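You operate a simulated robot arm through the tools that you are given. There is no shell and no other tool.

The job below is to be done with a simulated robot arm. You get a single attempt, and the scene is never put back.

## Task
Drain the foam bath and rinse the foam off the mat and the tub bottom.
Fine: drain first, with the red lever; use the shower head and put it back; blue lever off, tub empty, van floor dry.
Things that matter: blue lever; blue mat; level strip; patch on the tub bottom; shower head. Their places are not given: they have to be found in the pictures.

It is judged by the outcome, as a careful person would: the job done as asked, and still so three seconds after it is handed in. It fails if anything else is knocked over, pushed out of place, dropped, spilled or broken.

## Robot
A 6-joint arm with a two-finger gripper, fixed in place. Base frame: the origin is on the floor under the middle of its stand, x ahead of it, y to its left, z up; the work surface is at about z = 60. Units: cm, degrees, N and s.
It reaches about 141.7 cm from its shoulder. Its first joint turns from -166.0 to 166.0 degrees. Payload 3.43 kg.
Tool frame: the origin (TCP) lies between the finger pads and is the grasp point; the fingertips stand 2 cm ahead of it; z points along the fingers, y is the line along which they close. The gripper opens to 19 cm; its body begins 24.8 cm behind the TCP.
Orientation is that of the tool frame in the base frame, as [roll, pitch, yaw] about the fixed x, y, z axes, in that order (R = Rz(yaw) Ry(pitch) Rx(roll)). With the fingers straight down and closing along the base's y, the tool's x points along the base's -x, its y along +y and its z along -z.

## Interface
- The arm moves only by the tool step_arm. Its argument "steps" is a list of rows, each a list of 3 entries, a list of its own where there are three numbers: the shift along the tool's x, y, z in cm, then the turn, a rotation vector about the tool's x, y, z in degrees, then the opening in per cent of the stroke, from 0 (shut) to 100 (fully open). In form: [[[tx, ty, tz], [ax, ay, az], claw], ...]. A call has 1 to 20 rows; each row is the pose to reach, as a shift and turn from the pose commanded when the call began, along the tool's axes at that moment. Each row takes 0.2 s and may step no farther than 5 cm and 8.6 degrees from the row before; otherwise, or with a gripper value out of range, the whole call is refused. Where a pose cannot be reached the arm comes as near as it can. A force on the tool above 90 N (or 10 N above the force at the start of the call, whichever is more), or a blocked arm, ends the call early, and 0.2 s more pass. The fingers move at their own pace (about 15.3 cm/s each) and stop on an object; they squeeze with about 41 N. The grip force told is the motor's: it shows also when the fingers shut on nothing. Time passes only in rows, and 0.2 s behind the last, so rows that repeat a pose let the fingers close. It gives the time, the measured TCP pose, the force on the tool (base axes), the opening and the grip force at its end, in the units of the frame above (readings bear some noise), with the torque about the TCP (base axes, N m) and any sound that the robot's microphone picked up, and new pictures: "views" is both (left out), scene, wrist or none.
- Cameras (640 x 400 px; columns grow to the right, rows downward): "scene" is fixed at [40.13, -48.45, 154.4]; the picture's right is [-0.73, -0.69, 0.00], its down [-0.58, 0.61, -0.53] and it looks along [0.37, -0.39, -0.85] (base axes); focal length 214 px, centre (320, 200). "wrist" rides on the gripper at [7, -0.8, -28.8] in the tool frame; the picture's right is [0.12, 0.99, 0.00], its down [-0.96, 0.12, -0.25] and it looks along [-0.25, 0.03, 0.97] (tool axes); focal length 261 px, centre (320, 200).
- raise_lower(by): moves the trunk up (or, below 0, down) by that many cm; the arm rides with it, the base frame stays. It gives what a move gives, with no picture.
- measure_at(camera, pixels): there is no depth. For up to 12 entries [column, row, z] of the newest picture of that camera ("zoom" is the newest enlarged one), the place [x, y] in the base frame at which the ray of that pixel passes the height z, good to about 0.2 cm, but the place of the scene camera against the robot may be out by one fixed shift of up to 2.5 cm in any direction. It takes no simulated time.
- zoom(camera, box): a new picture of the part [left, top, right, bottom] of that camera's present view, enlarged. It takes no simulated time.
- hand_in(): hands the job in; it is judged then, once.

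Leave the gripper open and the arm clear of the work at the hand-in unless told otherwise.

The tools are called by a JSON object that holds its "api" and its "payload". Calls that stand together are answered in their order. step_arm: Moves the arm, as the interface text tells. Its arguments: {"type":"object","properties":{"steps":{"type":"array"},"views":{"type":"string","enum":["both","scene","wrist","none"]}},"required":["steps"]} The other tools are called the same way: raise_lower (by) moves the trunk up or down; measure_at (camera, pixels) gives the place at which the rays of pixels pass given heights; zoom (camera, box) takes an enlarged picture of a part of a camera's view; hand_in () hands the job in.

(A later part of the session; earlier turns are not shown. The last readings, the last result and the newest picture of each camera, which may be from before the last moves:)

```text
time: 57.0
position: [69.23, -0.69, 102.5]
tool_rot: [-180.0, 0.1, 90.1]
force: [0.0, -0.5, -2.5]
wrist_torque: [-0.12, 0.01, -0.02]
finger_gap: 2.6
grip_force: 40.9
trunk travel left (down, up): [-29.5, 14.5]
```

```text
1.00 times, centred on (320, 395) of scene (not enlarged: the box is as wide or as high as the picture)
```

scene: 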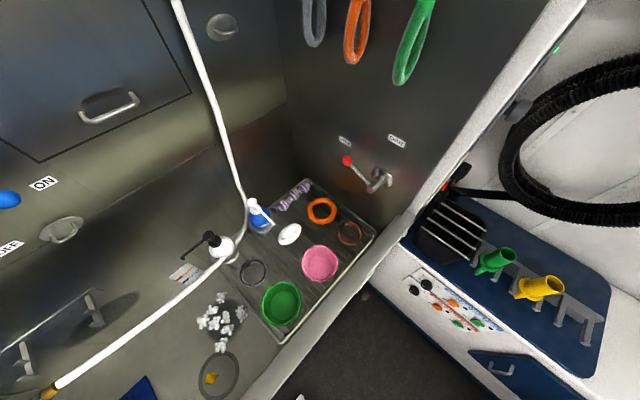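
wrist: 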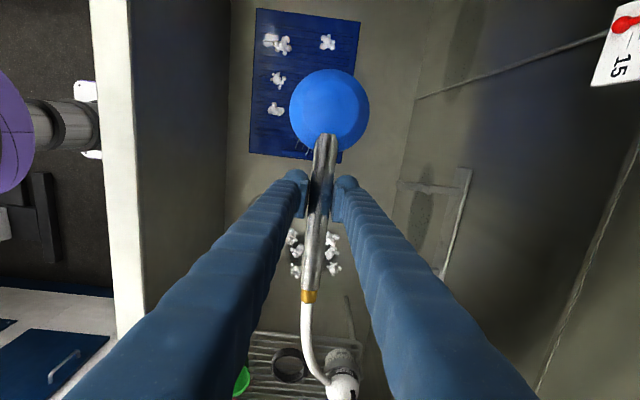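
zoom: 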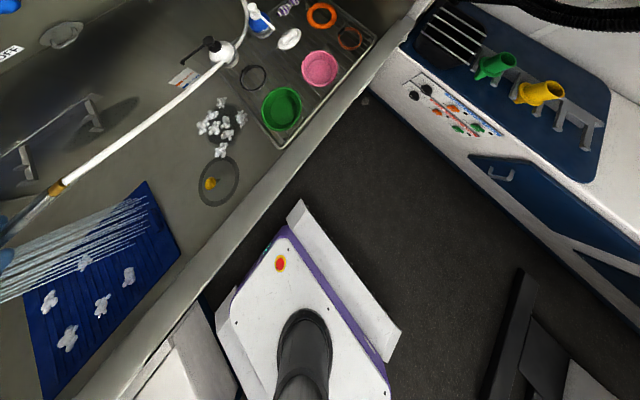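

One mat clump, near (68,10.5), has already been washed away. The remaining mat clumps are near (68,18), (68,26), (57,24.5), (57,17.5) and (57,10.5), and the spray lands about 6 cm +y of the TCP. I'll sweep slowly along the far column with pauses.

{"api": "step_arm", "payload": {"steps": [[[2.6, -0.3, 0], [0, 0, 0], 0], [[5.2, -0.6, 0], [0, 0, 0], 0], [[7.8, -1, 0], [0, 0, 0], 0], [[10.4, -1, 0], [0, 0, 0], 0], [[12.9, -1, 0], [0, 0, 0], 0], [[12.9, -1, 0], [0, 0, 0], 0], [[12.9, -1, 0], [0, 0, 0], 0], [[12.9, -1, 0], [0, 0, 0], 0], [[12.9, -1, 0], [0, 0, 0], 0], [[12.9, -1, 0], [0, 0, 0], 0]], "views": "both"}}

{"api": "zoom", "payload": {"camera": "scene", "box": [0, 390, 640, 400]}}

```text
time: 59.2
position: [68.42, 12.41, 102.23]
tool_rot: [179.9, -0.1, 90.1]
force: [0.1, -0.1, -3.5]
wrist_torque: [-0.08, -0.01, 0.0]
finger_gap: 2.57
grip_force: 40.8
trunk travel left (down, up): [-29.5, 14.5]
```

scene: 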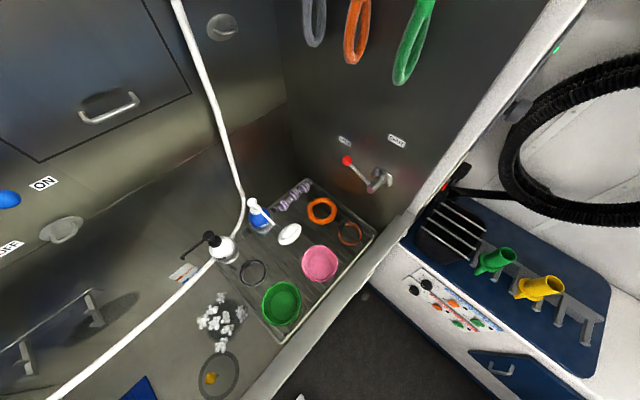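
wrist: 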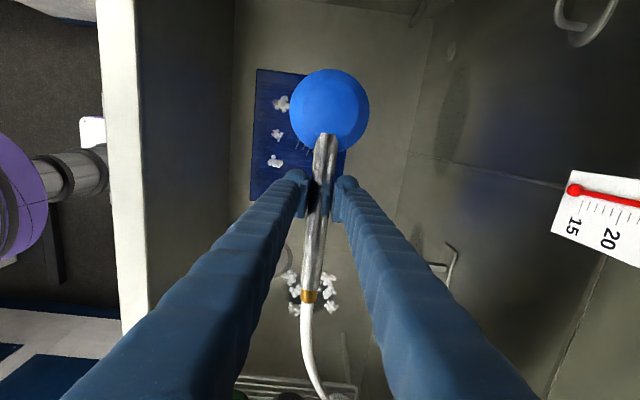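

```text
1.00 times, centred on (320, 395) of scene (not enlarged: the box is as wide or as high as the picture)
```

zoom: 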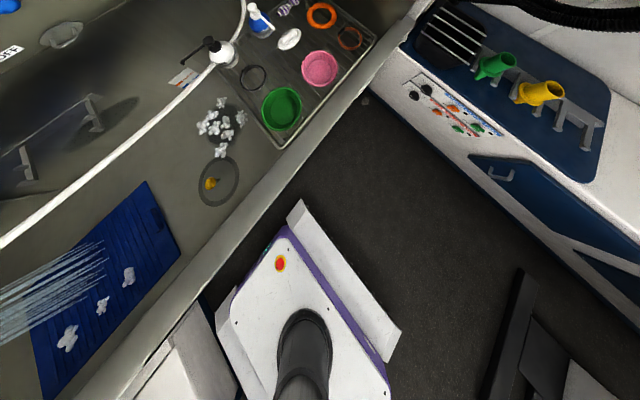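

The second far-column clump is gone too. I'll move on to the third, at about (68,26).

{"api": "step_arm", "payload": {"steps": [[[2, 0, 0], [0, 0, 0], 0], [[4, 0, 0], [0, 0, 0], 0], [[6, 0, 0], [0, 0, 0], 0], [[8, 0, 0], [0, 0, 0], 0], [[8, 0, 0], [0, 0, 0], 0], [[8, 0, 0], [0, 0, 0], 0], [[8, 0, 0], [0, 0, 0], 0], [[8, 0, 0], [0, 0, 0], 0], [[8, 0, 0], [0, 0, 0], 0]], "views": "both"}}

{"api": "zoom", "payload": {"camera": "scene", "box": [0, 390, 640, 400]}}

{"api": "zoom", "payload": {"camera": "wrist", "box": [220, 60, 420, 230]}}

```text
time: 61.2
position: [68.31, 20.06, 102.39]
tool_rot: [180.0, -0.1, 90.1]
force: [-0.3, -0.7, -2.4]
wrist_torque: [-0.08, 0.01, 0.0]
finger_gap: 2.59
grip_force: 41.1
trunk travel left (down, up): [-29.5, 14.5]
```

scene: 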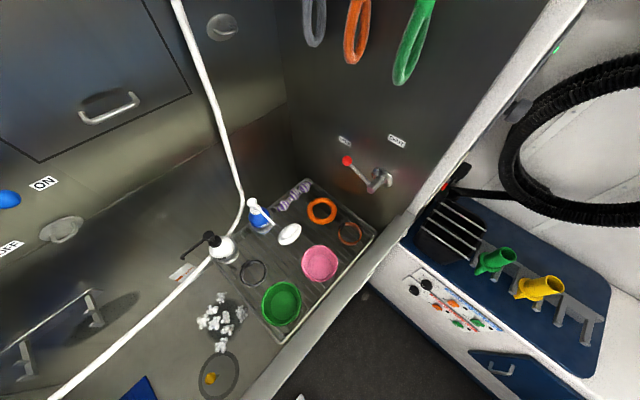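
wrist: 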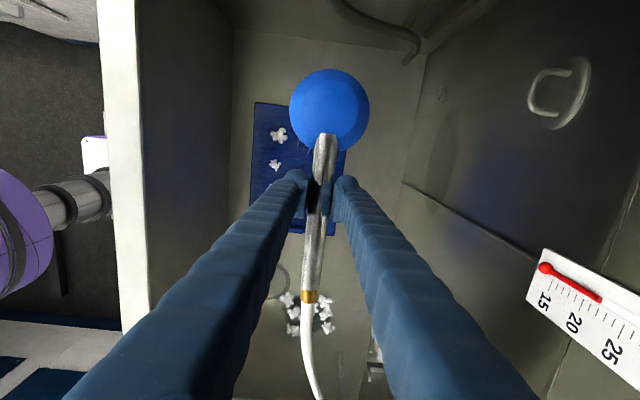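

```text
1.00 times, centred on (320, 395) of scene (not enlarged: the box is as wide or as high as the picture)
```

zoom: 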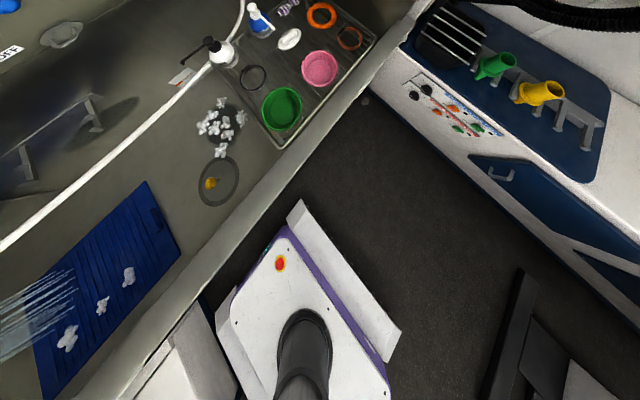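

```text
2.35 times, centred on (320, 145) of wrist
```

zoom: 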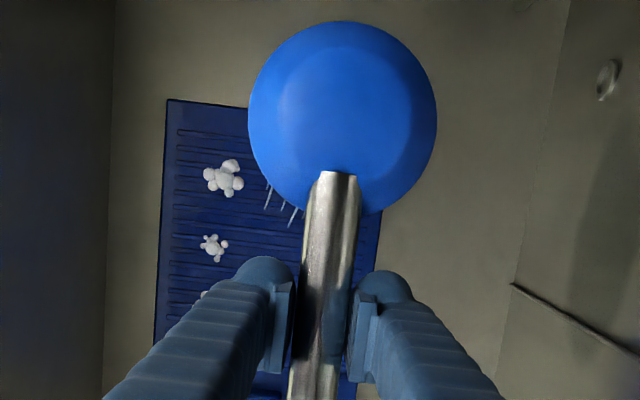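

The far column looks clear. I'll move the spray to the near column (x ≈ 57) at the far end of the mat, y ≈ 24.5.

{"api": "step_arm", "payload": {"steps": [[[-0.4, -2.8, 0], [0, 0, 0], 0], [[-0.8, -5.6, 0], [0, 0, 0], 0], [[-1.2, -8.4, 0], [0, 0, 0], 0], [[-1.4, -11.3, 0], [0, 0, 0], 0], [[-1.4, -11.3, 0], [0, 0, 0], 0], [[-1.4, -11.3, 0], [0, 0, 0], 0], [[-1.4, -11.3, 0], [0, 0, 0], 0], [[-1.4, -11.3, 0], [0, 0, 0], 0]], "views": "both"}}

{"api": "zoom", "payload": {"camera": "scene", "box": [0, 390, 640, 400]}}

```text
time: 63.0
position: [57.0, 18.91, 102.36]
tool_rot: [180.0, 0.0, 90.1]
force: [-0.1, 0.2, -3.1]
wrist_torque: [-0.07, 0.0, 0.02]
finger_gap: 2.6
grip_force: 41.0
trunk travel left (down, up): [-29.5, 14.5]
```

scene: 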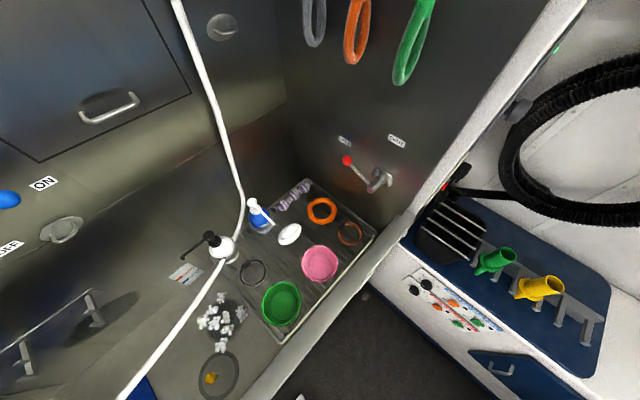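
wrist: 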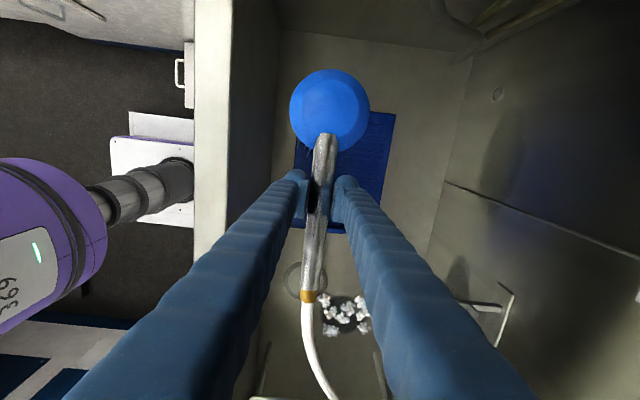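

```text
1.00 times, centred on (320, 395) of scene (not enlarged: the box is as wide or as high as the picture)
```

zoom: 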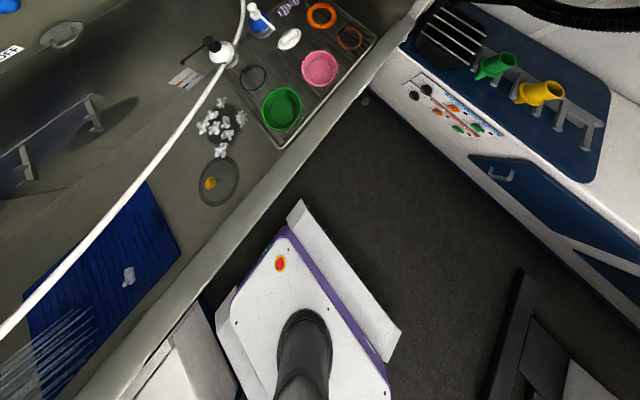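

Only one mat clump remains, near (57,10.5). I'll sweep back along the near column toward it.

{"api": "step_arm", "payload": {"steps": [[[-2.3, 0, 0], [0, 0, 0], 0], [[-4.6, 0, 0], [0, 0, 0], 0], [[-7, 0, 0], [0, 0, 0], 0], [[-7, 0, 0], [0, 0, 0], 0], [[-7, 0, 0], [0, 0, 0], 0], [[-9.3, 0, 0], [0, 0, 0], 0], [[-11.6, 0, 0], [0, 0, 0], 0], [[-14, 0, 0], [0, 0, 0], 0], [[-14, 0, 0], [0, 0, 0], 0], [[-14, 0, 0], [0, 0, 0], 0], [[-14, 0, 0], [0, 0, 0], 0], [[-14, 0, 0], [0, 0, 0], 0]], "views": "both"}}

{"api": "zoom", "payload": {"camera": "scene", "box": [0, 390, 640, 400]}}

```text
time: 65.6
position: [56.9, 4.86, 102.15]
tool_rot: [-180.0, -0.1, 90.0]
force: [0.0, -0.3, -3.3]
wrist_torque: [-0.1, -0.04, -0.01]
finger_gap: 2.57
grip_force: 40.8
trunk travel left (down, up): [-29.5, 14.5]
```

scene: 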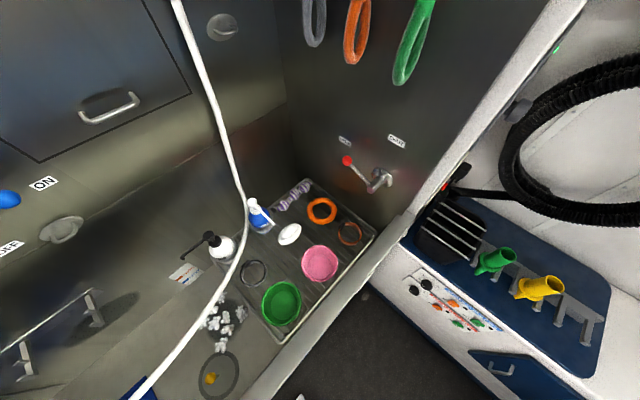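
wrist: 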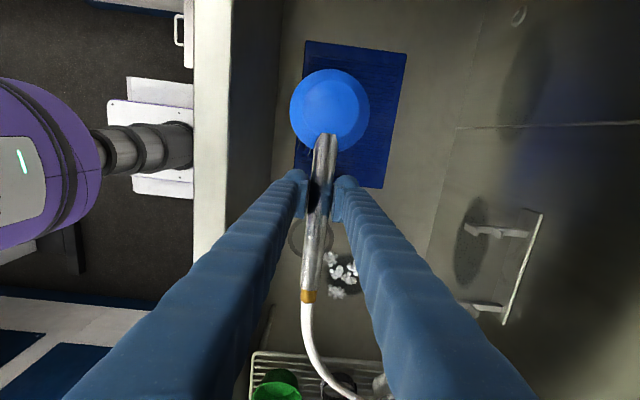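

```text
1.00 times, centred on (320, 395) of scene (not enlarged: the box is as wide or as high as the picture)
```

zoom: 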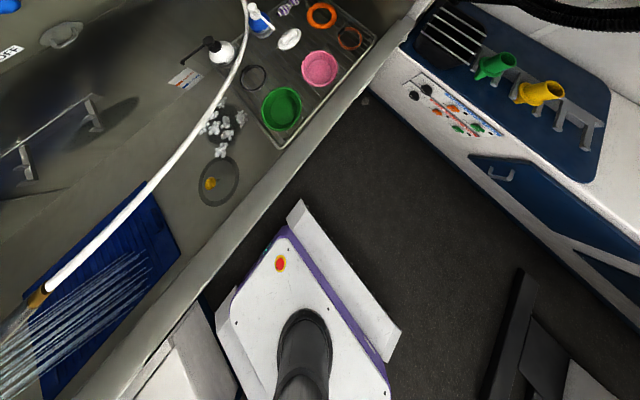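

The mat is clean now. Next is the dirty patch on the tub bottom around (69,-26). I'll carry the head over there at the same height.

{"api": "step_arm", "payload": {"steps": [[[-3.6, 1.2, 0], [0, 0, 0], 0], [[-7.2, 2.4, 0], [0, 0, 0], 0], [[-10.8, 3.6, 0], [0, 0, 0], 0], [[-14.4, 4.8, 0], [0, 0, 0], 0], [[-18, 6, 0], [0, 0, 0], 0], [[-21.6, 7.2, 0], [0, 0, 0], 0], [[-25.2, 8.4, 0], [0, 0, 0], 0], [[-28.8, 9.6, 0], [0, 0, 0], 0], [[-31, 10.8, 0], [0, 0, 0], 0], [[-31, 11, 0], [0, 0, 0], 0], [[-31, 11, 0], [0, 0, 0], 0], [[-31, 11, 0], [0, 0, 0], 0], [[-31, 11, 0], [0, 0, 0], 0]], "views": "both"}}

{"api": "zoom", "payload": {"camera": "scene", "box": [0, 390, 640, 400]}}

{"api": "zoom", "payload": {"camera": "scene", "box": [120, 200, 320, 400]}}

```text
time: 68.4
position: [67.98, -26.17, 102.3]
tool_rot: [179.9, 0.0, 90.1]
force: [0.1, 1.0, -2.6]
wrist_torque: [-0.08, 0.01, 0.01]
finger_gap: 2.57
grip_force: 41.7
trunk travel left (down, up): [-29.5, 14.5]
```

scene: 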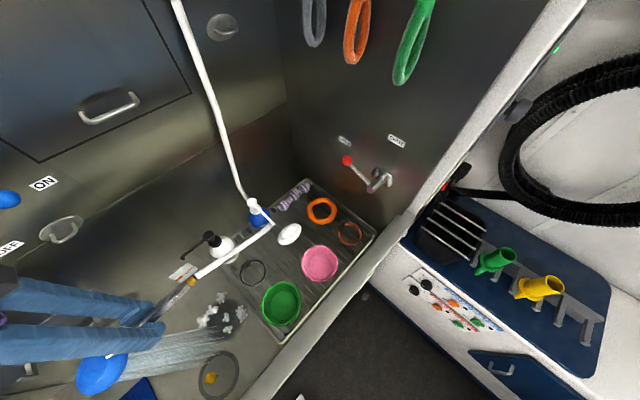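
wrist: 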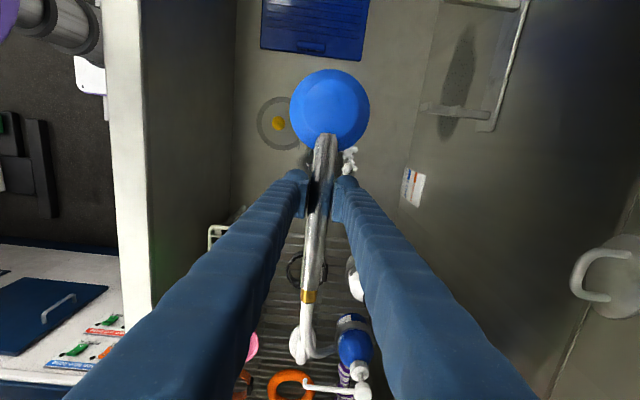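

```text
1.00 times, centred on (320, 395) of scene (not enlarged: the box is as wide or as high as the picture)
```

zoom: 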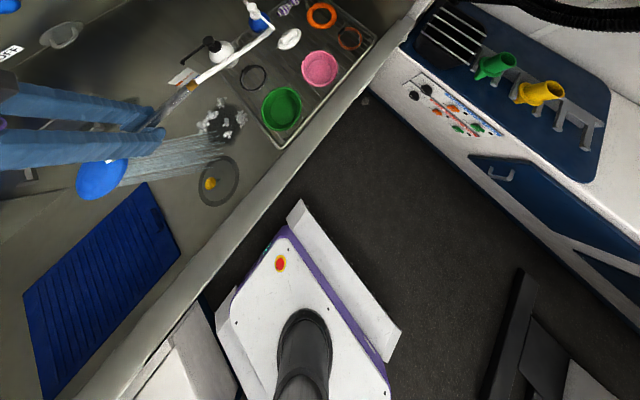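

```text
2.00 times, centred on (220, 300) of scene
```

zoom: 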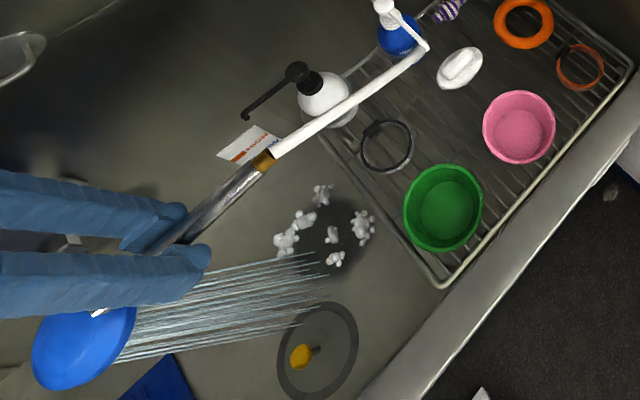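

The mat is completely clean in the scene view. About six clumps remain on the patch, so I'll measure where they are.

{"api": "measure_at", "payload": {"camera": "scene", "pixels": [[220, 296.5, 65], [207.5, 312.5, 65], [201, 321.5, 65], [225, 317.5, 65], [241, 312.5, 65], [227.5, 329, 65]]}}

{"api": "zoom", "payload": {"camera": "scene", "box": [200, 180, 300, 260]}}

```text
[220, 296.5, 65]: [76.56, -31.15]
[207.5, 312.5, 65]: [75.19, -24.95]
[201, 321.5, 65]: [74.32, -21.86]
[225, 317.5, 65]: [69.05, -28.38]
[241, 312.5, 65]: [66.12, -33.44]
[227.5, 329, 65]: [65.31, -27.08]
```

```text
5.00 times, centred on (250, 220) of scene
```

zoom: 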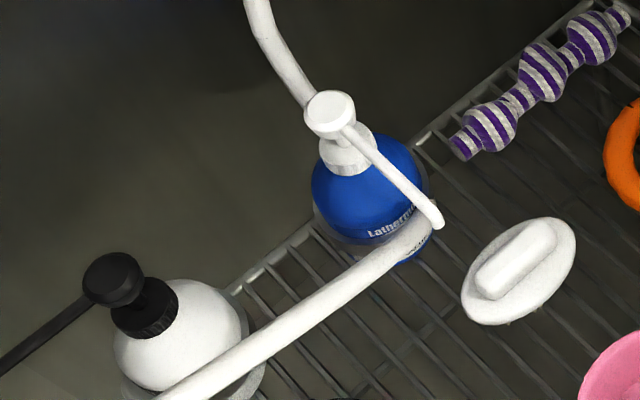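

The bottles are upright and untouched. The remaining clumps are near (76,-32), (75,-26), (74,-23), (68,-29), (66,-34) and (65,-28). For the ones by the wall I'll tilt the spray about 9° toward +x instead of moving the gripper body close to the blue lever.

{"api": "step_arm", "payload": {"steps": [[[-1.5, 0.4, 0], [-3, 0, 0], 0], [[-3, 0.7, 0], [-6, 0, 0], 0], [[-4.1, 1, 0], [-9, 0, 0], 0], [[-4.1, 1, 0], [-9, 0, 0], 0], [[-4.1, 1, 0], [-9, 0, 0], 0], [[-4.1, 1, 0], [-9, 0, 0], 0], [[-4.1, 1, 0], [-9, 0, 0], 0], [[-4.1, 1, 0], [-9, 0, 0], 0], [[-6.5, 1, 0], [-9, 0, 0], 0], [[-9, 1, 0], [-9, 0, 0], 0], [[-11.3, 1, 0], [-9, 0, 0], 0], [[-11.3, 1, 0], [-9, 0, 0], 0], [[-11.3, 1, 0], [-9, 0, 0], 0], [[-11.3, 1, 0], [-9, 0, 0], 0], [[-11.3, 1, 0], [-9, 0, 0], 0], [[-11.3, 1, 0], [-9, 0, 0], 0]], "views": "both"}}

{"api": "zoom", "payload": {"camera": "scene", "box": [120, 200, 320, 400]}}

```text
time: 71.8
position: [68.88, -37.54, 102.33]
tool_rot: [171.1, 0.1, 90.2]
force: [-0.2, -0.4, -2.3]
wrist_torque: [-0.07, -0.01, -0.01]
finger_gap: 2.58
grip_force: 41.0
trunk travel left (down, up): [-29.5, 14.5]
```

scene: 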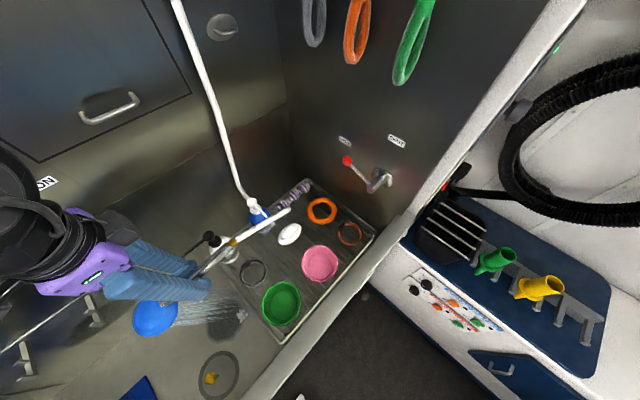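
wrist: 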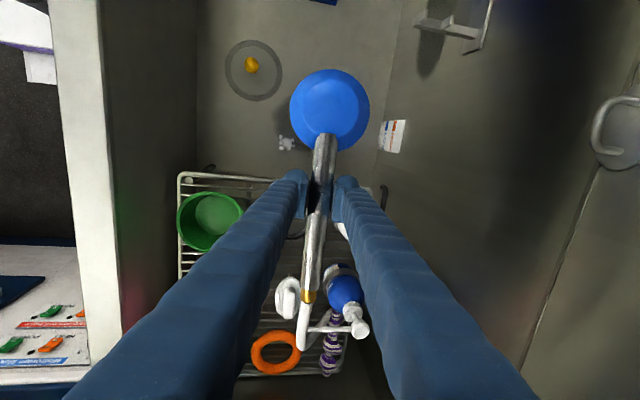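

```text
2.00 times, centred on (220, 300) of scene
```

zoom: 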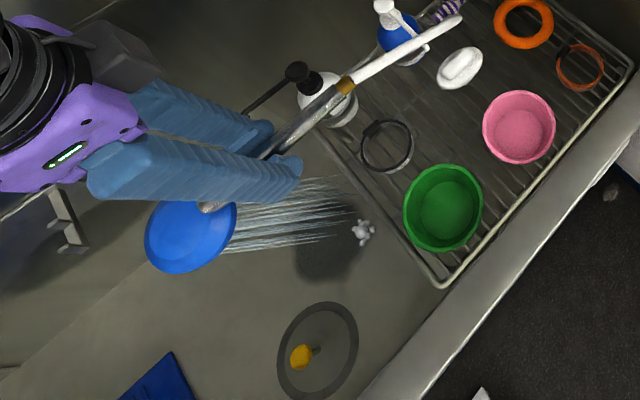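

One clump is left near (66,-34). I'll bring the spray upright again and move over it.

{"api": "step_arm", "payload": {"steps": [[[-0.7, -1.5, -0.2], [4.5, 0, 0], 0], [[-1.5, -3, -0.47], [9, 0, 0], 0], [[-1.5, -3, -0.47], [9, 0, 0], 0], [[-1.5, -3, -0.47], [9, 0, 0], 0], [[-1.5, -3, -0.47], [9, 0, 0], 0], [[-1.5, -3, -0.47], [9, 0, 0], 0], [[-1.5, -3, -0.47], [9, 0, 0], 0], [[-1.5, -3, -0.47], [9, 0, 0], 0]], "views": "both"}}

{"api": "zoom", "payload": {"camera": "scene", "box": [120, 200, 320, 400]}}

```text
time: 73.6
position: [65.84, -39.1, 102.16]
tool_rot: [180.0, 0.0, 90.1]
force: [-0.2, -0.5, -3.2]
wrist_torque: [-0.09, -0.02, -0.02]
finger_gap: 2.59
grip_force: 40.7
trunk travel left (down, up): [-29.5, 14.5]
```

scene: 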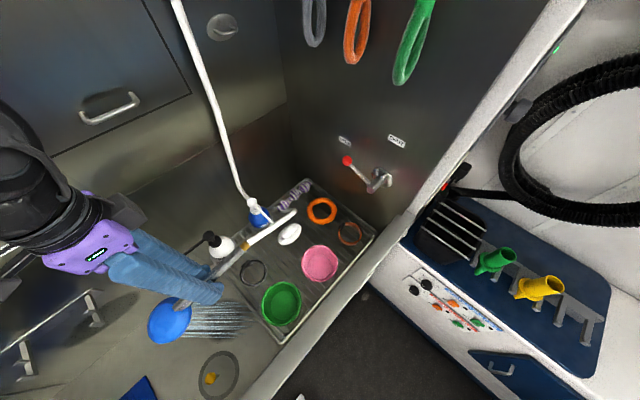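
wrist: 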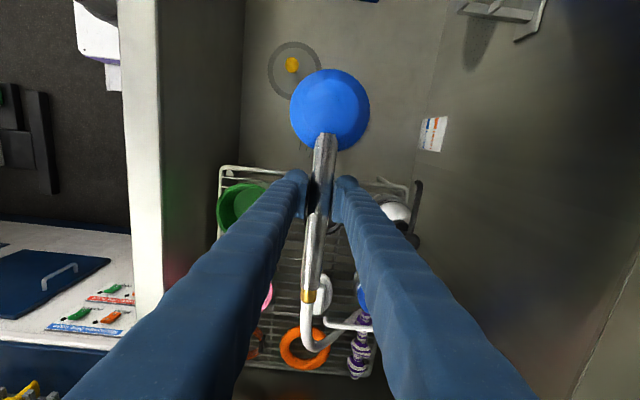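

```text
2.00 times, centred on (220, 300) of scene
```

zoom: 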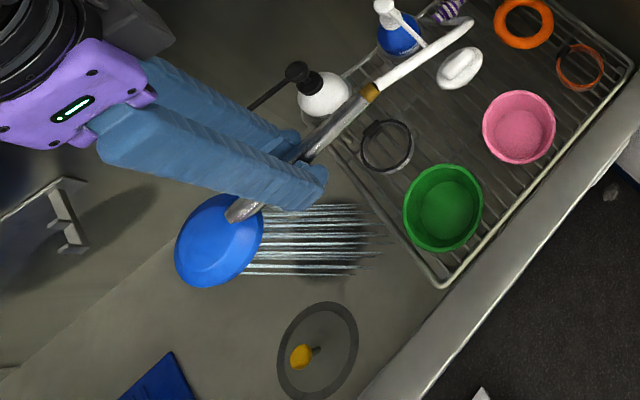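

No clumps are visible under the spray now. I'll make one more slow pass over the patch center and then move away to inspect it.

{"api": "step_arm", "payload": {"steps": [[[2, 1, 0], [0, 0, 0], 0], [[4, 2, 0], [0, 0, 0], 0], [[6, 3, 0], [0, 0, 0], 0], [[6, 3, 0], [0, 0, 0], 0], [[6, 3, 0], [0, 0, 0], 0], [[6, 3, 0], [0, 0, 0], 0], [[8.5, 3, 0], [0, 0, 0], 0], [[11, 3, 0], [0, 0, 0], 0], [[11, 3, 0], [0, 0, 0], 0], [[11, 3, 0], [0, 0, 0], 0], [[14.5, 3, 0], [0, 0, 0], 0], [[18, 3, 0], [0, 0, 0], 0], [[22, 3, 0], [0, 0, 0], 0], [[26, 3, 0], [0, 0, 0], 0], [[30, 3, 0], [0, 0, 0], 0], [[33, 3, 0], [0, 0, 0], 0], [[33, 3, 0], [0, 0, 0], 0]], "views": "both"}}

{"api": "zoom", "payload": {"camera": "scene", "box": [150, 260, 290, 400]}}

{"api": "zoom", "payload": {"camera": "scene", "box": [0, 390, 640, 400]}}

{"api": "zoom", "payload": {"camera": "wrist", "box": [230, 20, 430, 300]}}

```text
time: 77.2
position: [68.82, -6.07, 102.43]
tool_rot: [180.0, 0.1, 90.0]
force: [-0.3, -0.7, -2.3]
wrist_torque: [-0.11, 0.01, 0.03]
finger_gap: 2.59
grip_force: 41.0
trunk travel left (down, up): [-29.5, 14.5]
```

scene: 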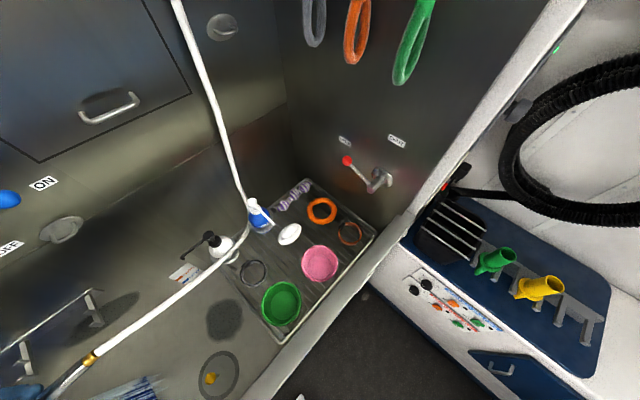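
wrist: 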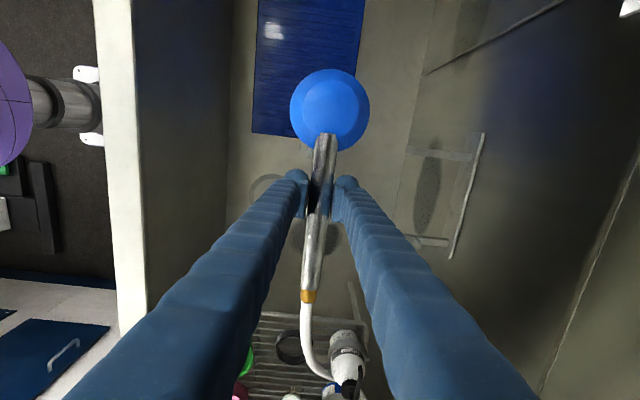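

```text
2.86 times, centred on (220, 330) of scene
```

zoom: 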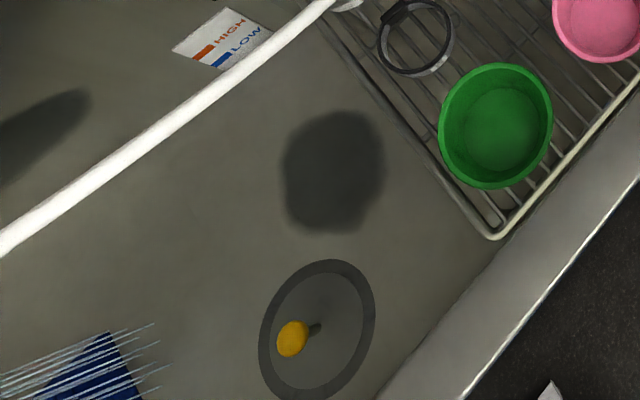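

```text
1.00 times, centred on (320, 395) of scene (not enlarged: the box is as wide or as high as the picture)
```

zoom: 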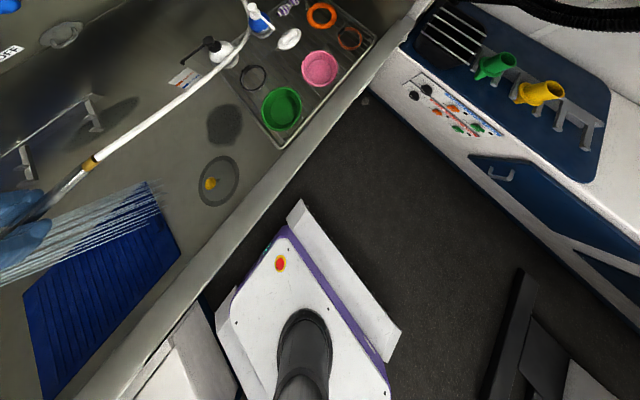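

```text
1.43 times, centred on (330, 160) of wrist
```

zoom: 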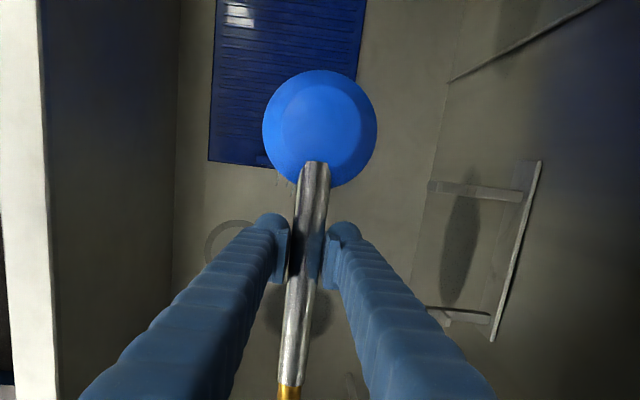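

The patch and the mat are both clean of foam. Now the head goes back. First I need the handle's tilt in my grip, so I'll measure its gold joint in both views.

{"api": "zoom", "payload": {"camera": "scene", "box": [40, 310, 140, 400]}}

{"api": "zoom", "payload": {"camera": "wrist", "box": [270, 230, 350, 330]}}

{"api": "measure_at", "payload": {"camera": "scene", "pixels": [[90, 358, 101], [90, 358, 103], [90, 358, 105], [90, 358, 107], [162, 374, 64], [167, 388, 64]]}}

{"api": "measure_at", "payload": {"camera": "wrist", "pixels": [[308, 296, 101], [308, 296, 103], [308, 296, 105], [308, 296, 107]]}}

```text
4.44 times, centred on (90, 355) of scene
```

zoom: 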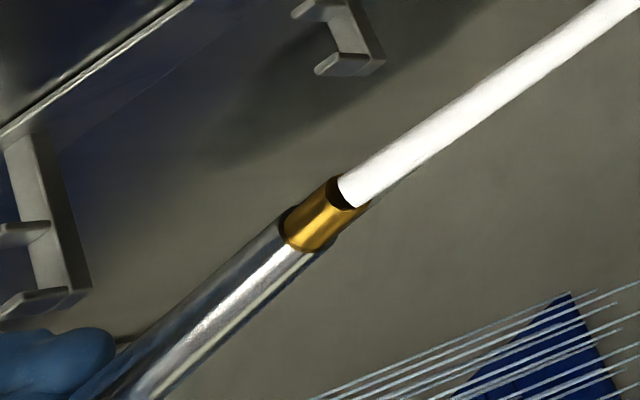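

```text
4.00 times, centred on (310, 280) of wrist
```

zoom: 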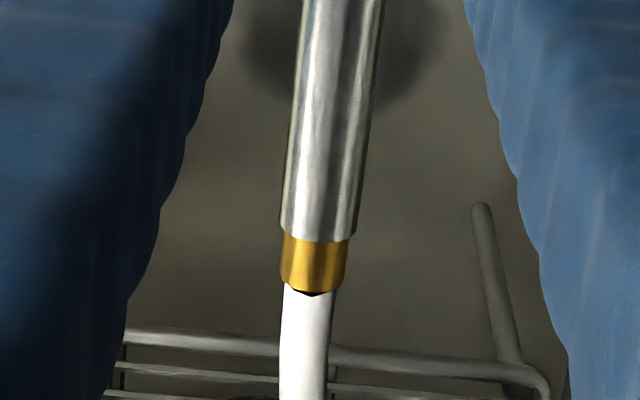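

```text
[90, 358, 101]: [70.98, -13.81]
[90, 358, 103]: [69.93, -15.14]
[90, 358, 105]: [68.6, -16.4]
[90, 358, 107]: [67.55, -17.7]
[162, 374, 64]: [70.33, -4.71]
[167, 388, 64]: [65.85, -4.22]
```

```text
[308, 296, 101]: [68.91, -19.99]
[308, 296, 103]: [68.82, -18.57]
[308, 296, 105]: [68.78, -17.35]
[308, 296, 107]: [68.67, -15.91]
```

The handle sits in the grip tilted about 9°, gold end up. I'll level it when placing. Let me zoom on the empty cradle to get the exact slot positions.

{"api": "zoom", "payload": {"camera": "wrist", "box": [390, 120, 510, 260]}}

{"api": "zoom", "payload": {"camera": "scene", "box": [0, 280, 110, 390]}}

```text
2.86 times, centred on (450, 190) of wrist
```

zoom: 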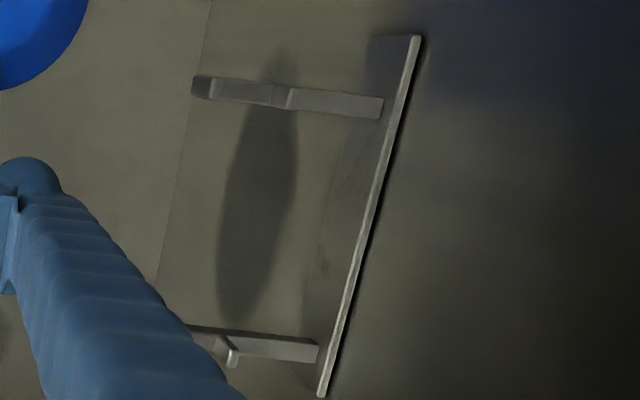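

```text
3.64 times, centred on (55, 335) of scene
```

zoom: 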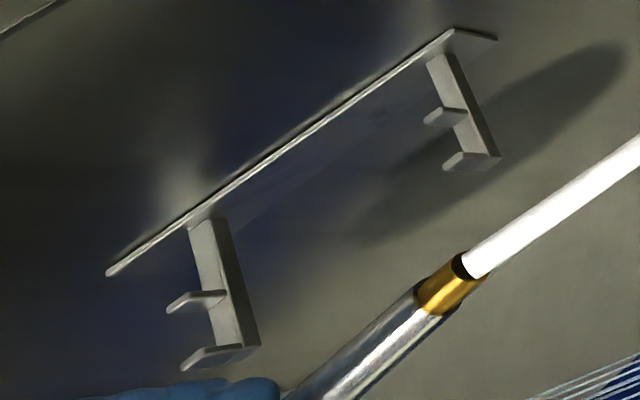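

Each arm has two upright prongs with a slot between them. I'll measure the prong edges in the wrist view to find the slot centre in x.

{"api": "measure_at", "payload": {"camera": "wrist", "pixels": [[405.2, 150.8, 95], [412.6, 150.8, 95], [430.8, 152, 95], [439.5, 152, 95], [412.6, 150.8, 97], [430.8, 152, 97], [412.6, 150.8, 93], [430.8, 152, 93], [418.5, 243, 95], [472, 156, 95], [449, 242, 95]]}}

{"api": "measure_at", "payload": {"camera": "scene", "pixels": [[17.4, 381.2, 95], [17.4, 381.2, 97], [13.2, 365.2, 95], [13.2, 365.2, 97], [35.8, 376.2, 93], [28.1, 361.1, 93], [89.3, 326.2, 97], [83.8, 313.6, 97], [103.1, 324, 93], [94, 311.6, 93]]}}

{"api": "zoom", "payload": {"camera": "wrist", "box": [395, 135, 475, 175]}}

```text
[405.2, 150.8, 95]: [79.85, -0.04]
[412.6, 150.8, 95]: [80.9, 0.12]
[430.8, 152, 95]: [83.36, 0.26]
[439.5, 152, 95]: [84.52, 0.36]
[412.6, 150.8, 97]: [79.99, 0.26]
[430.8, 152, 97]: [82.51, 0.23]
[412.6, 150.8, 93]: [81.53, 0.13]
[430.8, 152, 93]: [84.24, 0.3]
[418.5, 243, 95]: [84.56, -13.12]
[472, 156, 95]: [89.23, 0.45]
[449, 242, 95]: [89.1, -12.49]
```

```text
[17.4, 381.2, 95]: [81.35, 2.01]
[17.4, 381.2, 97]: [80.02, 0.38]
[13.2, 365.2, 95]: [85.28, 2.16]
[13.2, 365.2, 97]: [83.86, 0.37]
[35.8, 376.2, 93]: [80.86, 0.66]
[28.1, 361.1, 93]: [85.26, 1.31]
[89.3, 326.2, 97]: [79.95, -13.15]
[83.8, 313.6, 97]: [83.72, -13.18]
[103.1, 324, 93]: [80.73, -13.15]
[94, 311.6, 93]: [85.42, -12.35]
```

```text
8.00 times, centred on (435, 155) of wrist
```

zoom: 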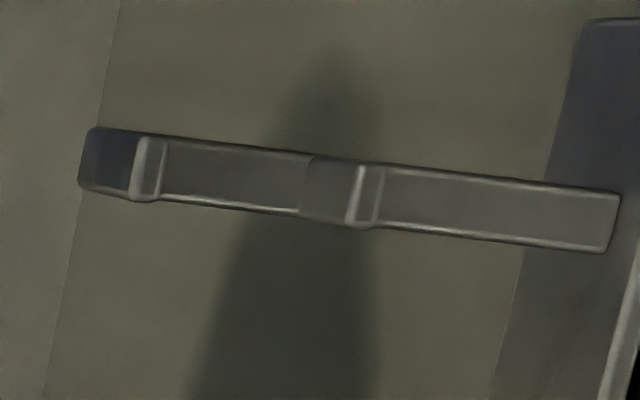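

The slot centre comes out at x ≈ 82.85, between prong edges at 81.3 and 84.4, with prong tops at z ≈ 95. I'll level the handle, lean the gripper 12° so its body clears the wall, and move toward the cradle, staying above it.

{"api": "step_arm", "payload": {"steps": [[[0.6, 2.3, -0.3], [-3, 2.24, -0.24], 0], [[1.2, 4.6, -0.6], [-6, 4.47, -0.47], 0], [[1.8, 6.9, -0.6], [-9, 6.7, -0.7], 0], [[2.4, 9.2, -0.6], [-11.98, 8.94, -0.94], 0], [[2.4, 9.2, -0.6], [-11.98, 8.94, -0.94], 0], [[2.4, 9.2, -0.6], [-11.98, 8.94, -0.94], 0]], "views": "both"}}

{"api": "zoom", "payload": {"camera": "scene", "box": [0, 270, 110, 400]}}

{"api": "zoom", "payload": {"camera": "wrist", "box": [270, 80, 430, 320]}}

```text
time: 78.6
position: [78.0, -3.36, 102.92]
tool_rot: [167.7, -8.7, 92.0]
force: [-0.5, 0.6, -2.7]
wrist_torque: [-0.15, -0.01, 0.01]
finger_gap: 2.58
grip_force: 41.3
trunk travel left (down, up): [-29.5, 14.5]
```

scene: 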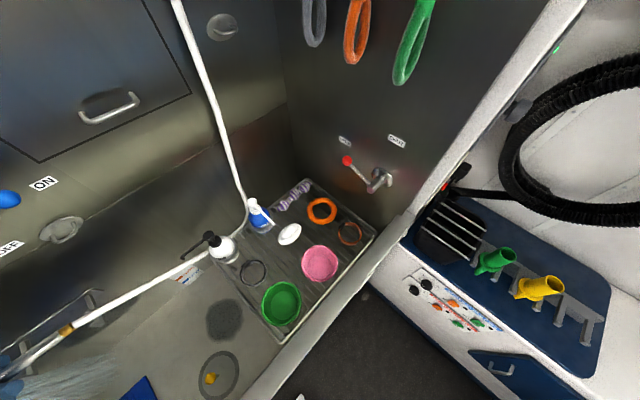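
wrist: 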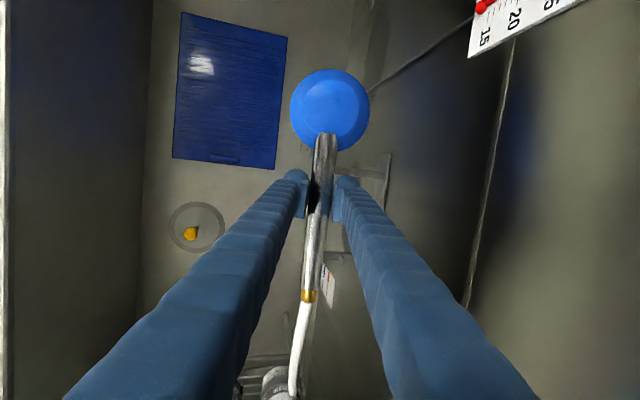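

```text
3.08 times, centred on (55, 335) of scene
```

zoom: 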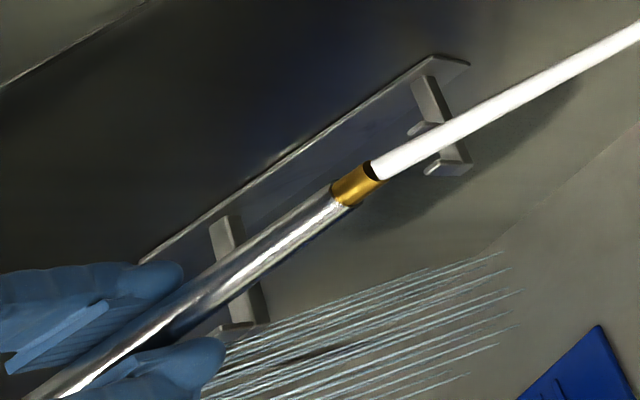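

```text
1.67 times, centred on (350, 200) of wrist
```

zoom: 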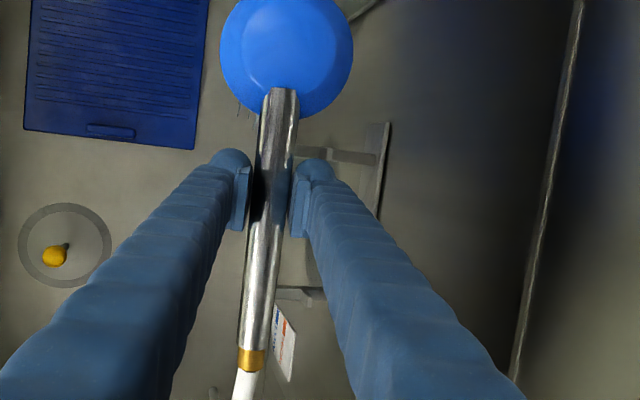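

I'll check whether the handle is level now by measuring the gold joint again in both views.

{"api": "measure_at", "payload": {"camera": "wrist", "pixels": [[308.7, 295.8, 101], [308.7, 295.8, 103], [308.7, 295.8, 105], [326, 136, 101], [326, 136, 103], [326, 136, 105]]}}

{"api": "measure_at", "payload": {"camera": "scene", "pixels": [[67, 329.5, 101], [67, 329.5, 103], [67, 329.5, 105]]}}

```text
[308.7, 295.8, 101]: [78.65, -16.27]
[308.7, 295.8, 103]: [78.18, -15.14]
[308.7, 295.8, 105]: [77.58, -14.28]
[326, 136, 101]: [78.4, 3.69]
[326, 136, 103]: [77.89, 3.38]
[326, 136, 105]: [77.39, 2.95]
```

```text
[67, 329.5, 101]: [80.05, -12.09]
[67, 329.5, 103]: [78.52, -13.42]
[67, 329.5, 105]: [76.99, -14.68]
```

The handle is level within about 2°. I'll move it 5 cm toward the wall, above the slots, then lower it to just above the prong tops and check alignment.

{"api": "step_arm", "payload": {"steps": [[[-0.05, 2.45, 0.5], [0, 0, 0], 0], [[-0.11, 4.89, 1.04], [0, 0, 0], 0], [[-0.11, 4.89, 1.04], [0, 0, 0], 0], [[-0.5, 4.37, 3.46], [0, 0, 0], 0], [[-0.87, 3.85, 5.87], [0, 0, 0], 0], [[-1.15, 3.48, 7.61], [0, 0, 0], 0], [[-1.15, 3.48, 7.61], [0, 0, 0], 0]], "views": "both"}}

{"api": "zoom", "payload": {"camera": "scene", "box": [0, 280, 110, 400]}}

{"api": "zoom", "payload": {"camera": "wrist", "box": [270, 90, 390, 310]}}

```text
time: 80.2
position: [83.06, -3.61, 96.03]
tool_rot: [167.7, -8.7, 91.9]
force: [-0.4, 0.1, -2.1]
wrist_torque: [-0.14, -0.01, 0.02]
finger_gap: 2.59
grip_force: 41.3
trunk travel left (down, up): [-29.5, 14.5]
```

scene: 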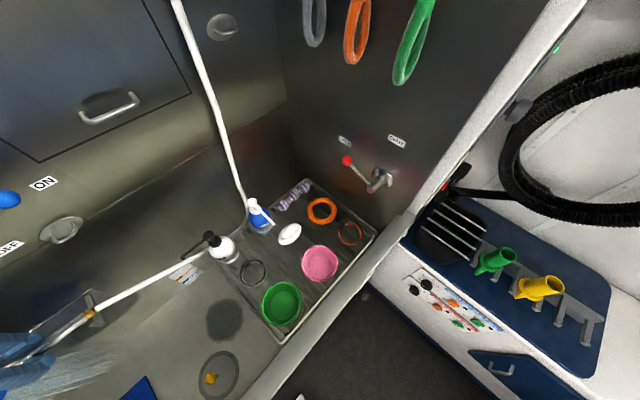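
wrist: 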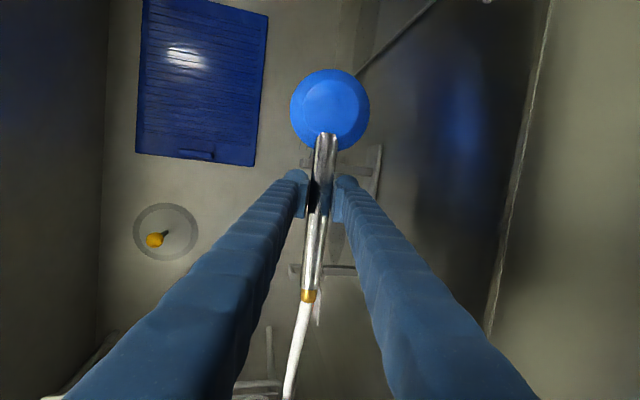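

```text
3.33 times, centred on (55, 340) of scene
```

zoom: 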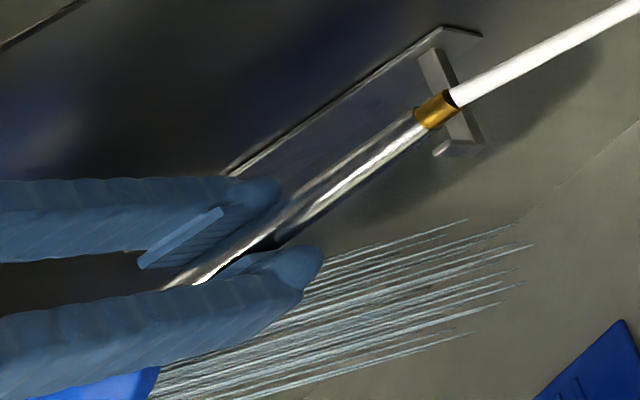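

```text
1.82 times, centred on (330, 200) of wrist
```

zoom: 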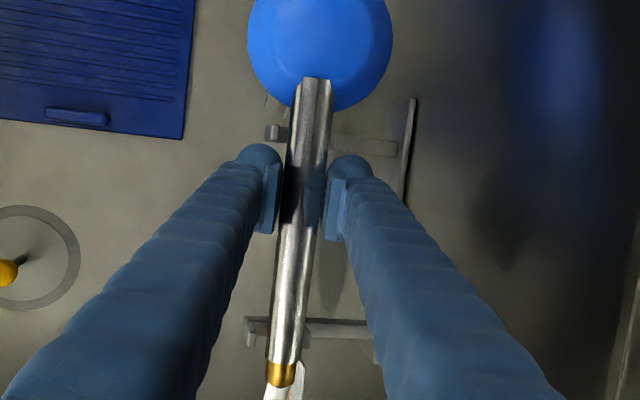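

The handle sits above both slots, slightly toward the outer prong at the head side. I'll correct +0.2 cm in x and 1.6° in yaw, then lower about 2.2 cm into the slots, watching the force.

{"api": "step_arm", "payload": {"steps": [[[0, 0.215, 0.045], [0, 0, 1.6], 0], [[-0.09, 0.1, 0.58], [0, 0, 1.6], 0], [[-0.175, -0.014, 1.11], [0, 0, 1.6], 0], [[-0.26, -0.13, 1.64], [0, 0, 1.6], 0], [[-0.343, -0.243, 2.17], [0, 0, 1.6], 0]], "views": "both"}}

{"api": "zoom", "payload": {"camera": "scene", "box": [0, 280, 110, 400]}}

{"api": "zoom", "payload": {"camera": "wrist", "box": [270, 90, 390, 310]}}

```text
time: 81.4
position: [83.27, -3.51, 93.48]
tool_rot: [168.2, -9.0, 90.3]
force: [6.1, -2.3, 8.3]
wrist_torque: [-1.46, 0.05, 0.68]
finger_gap: 2.66
grip_force: 40.8
trunk travel left (down, up): [-29.5, 14.5]
```

scene: 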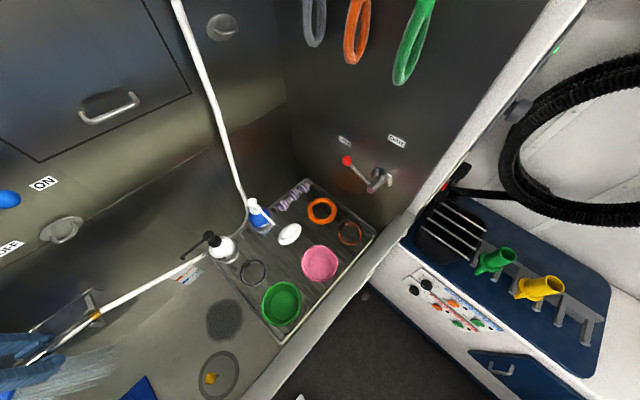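
wrist: 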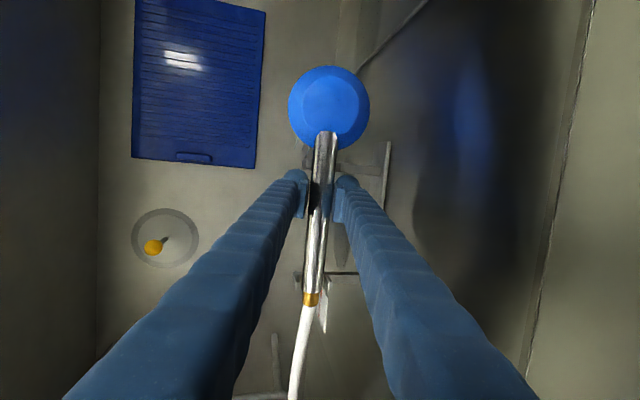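

```text
3.33 times, centred on (55, 340) of scene
```

zoom: 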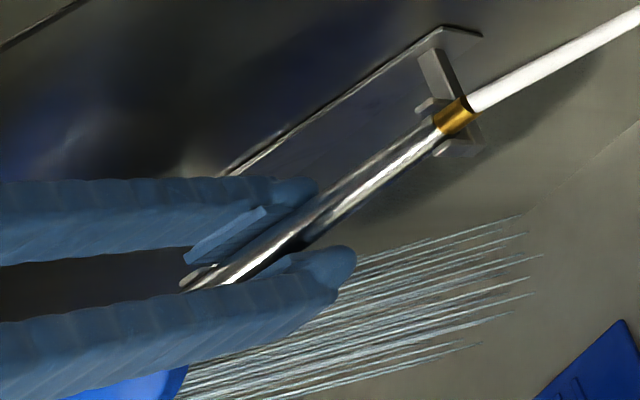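

```text
1.82 times, centred on (330, 200) of wrist
```

zoom: 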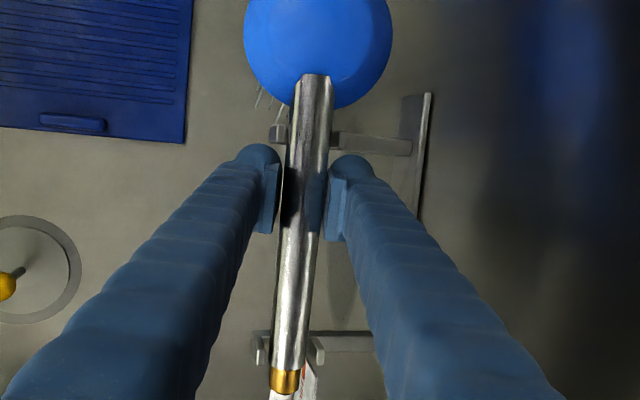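

Both ends are between their prongs, and the gold joint is back at its original place at scene (95.5,314). I'll open the fingers just a little, to about 3.6 cm, and check that the head stays.

{"api": "step_arm", "payload": {"steps": [[[0, 0, 0], [0, 0, 0], 14], [[0, 0, 0], [0, 0, 0], 16], [[0, 0, 0], [0, 0, 0], 19], [[0, 0, 0], [0, 0, 0], 19]], "views": "both"}}

{"api": "zoom", "payload": {"camera": "wrist", "box": [270, 90, 390, 310]}}

{"api": "zoom", "payload": {"camera": "scene", "box": [0, 280, 110, 400]}}

```text
time: 82.4
position: [83.26, -3.57, 93.83]
tool_rot: [168.1, -9.0, 90.4]
force: [0.2, -0.2, -0.4]
wrist_torque: [0.01, 0.0, 0.02]
finger_gap: 3.6
grip_force: 0.1
trunk travel left (down, up): [-29.5, 14.5]
```

scene: 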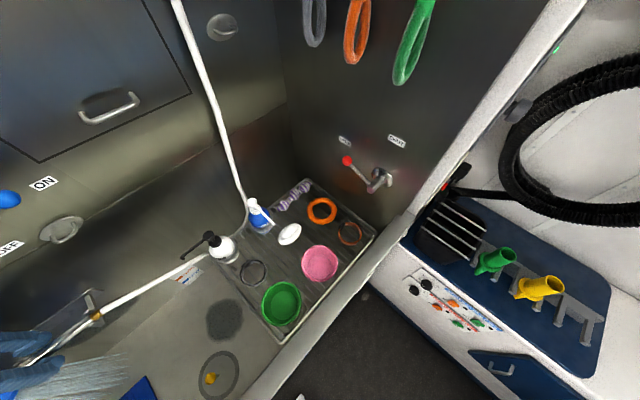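
wrist: 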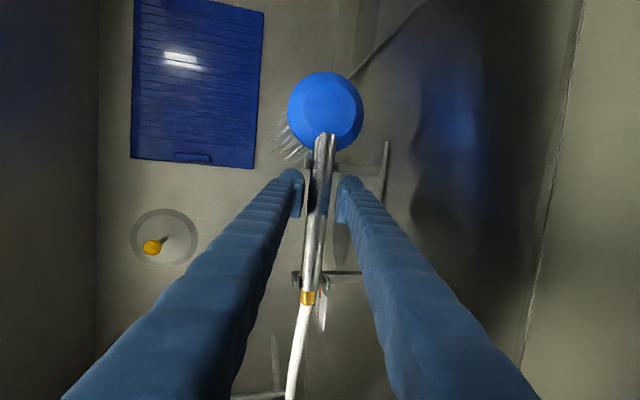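

```text
1.82 times, centred on (330, 200) of wrist
```

zoom: 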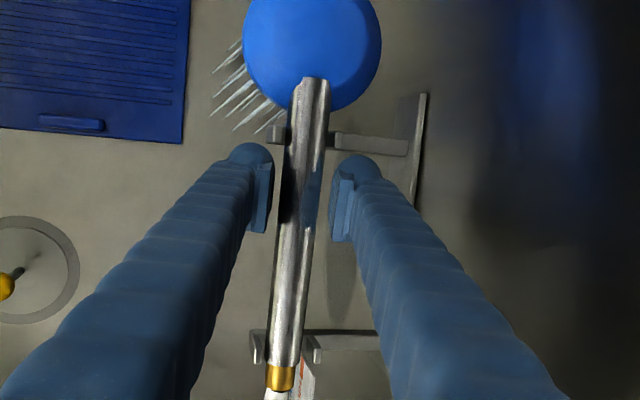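

```text
3.33 times, centred on (55, 340) of scene
```

zoom: 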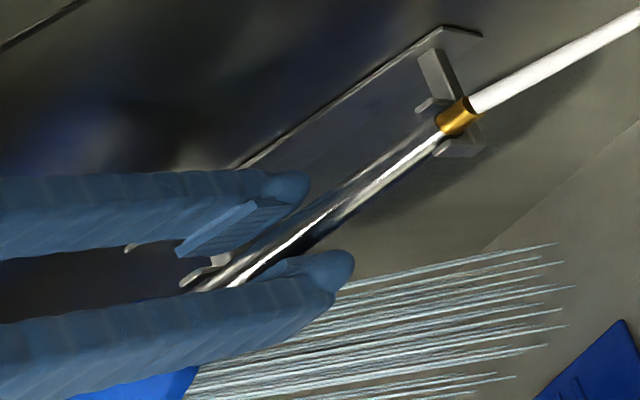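

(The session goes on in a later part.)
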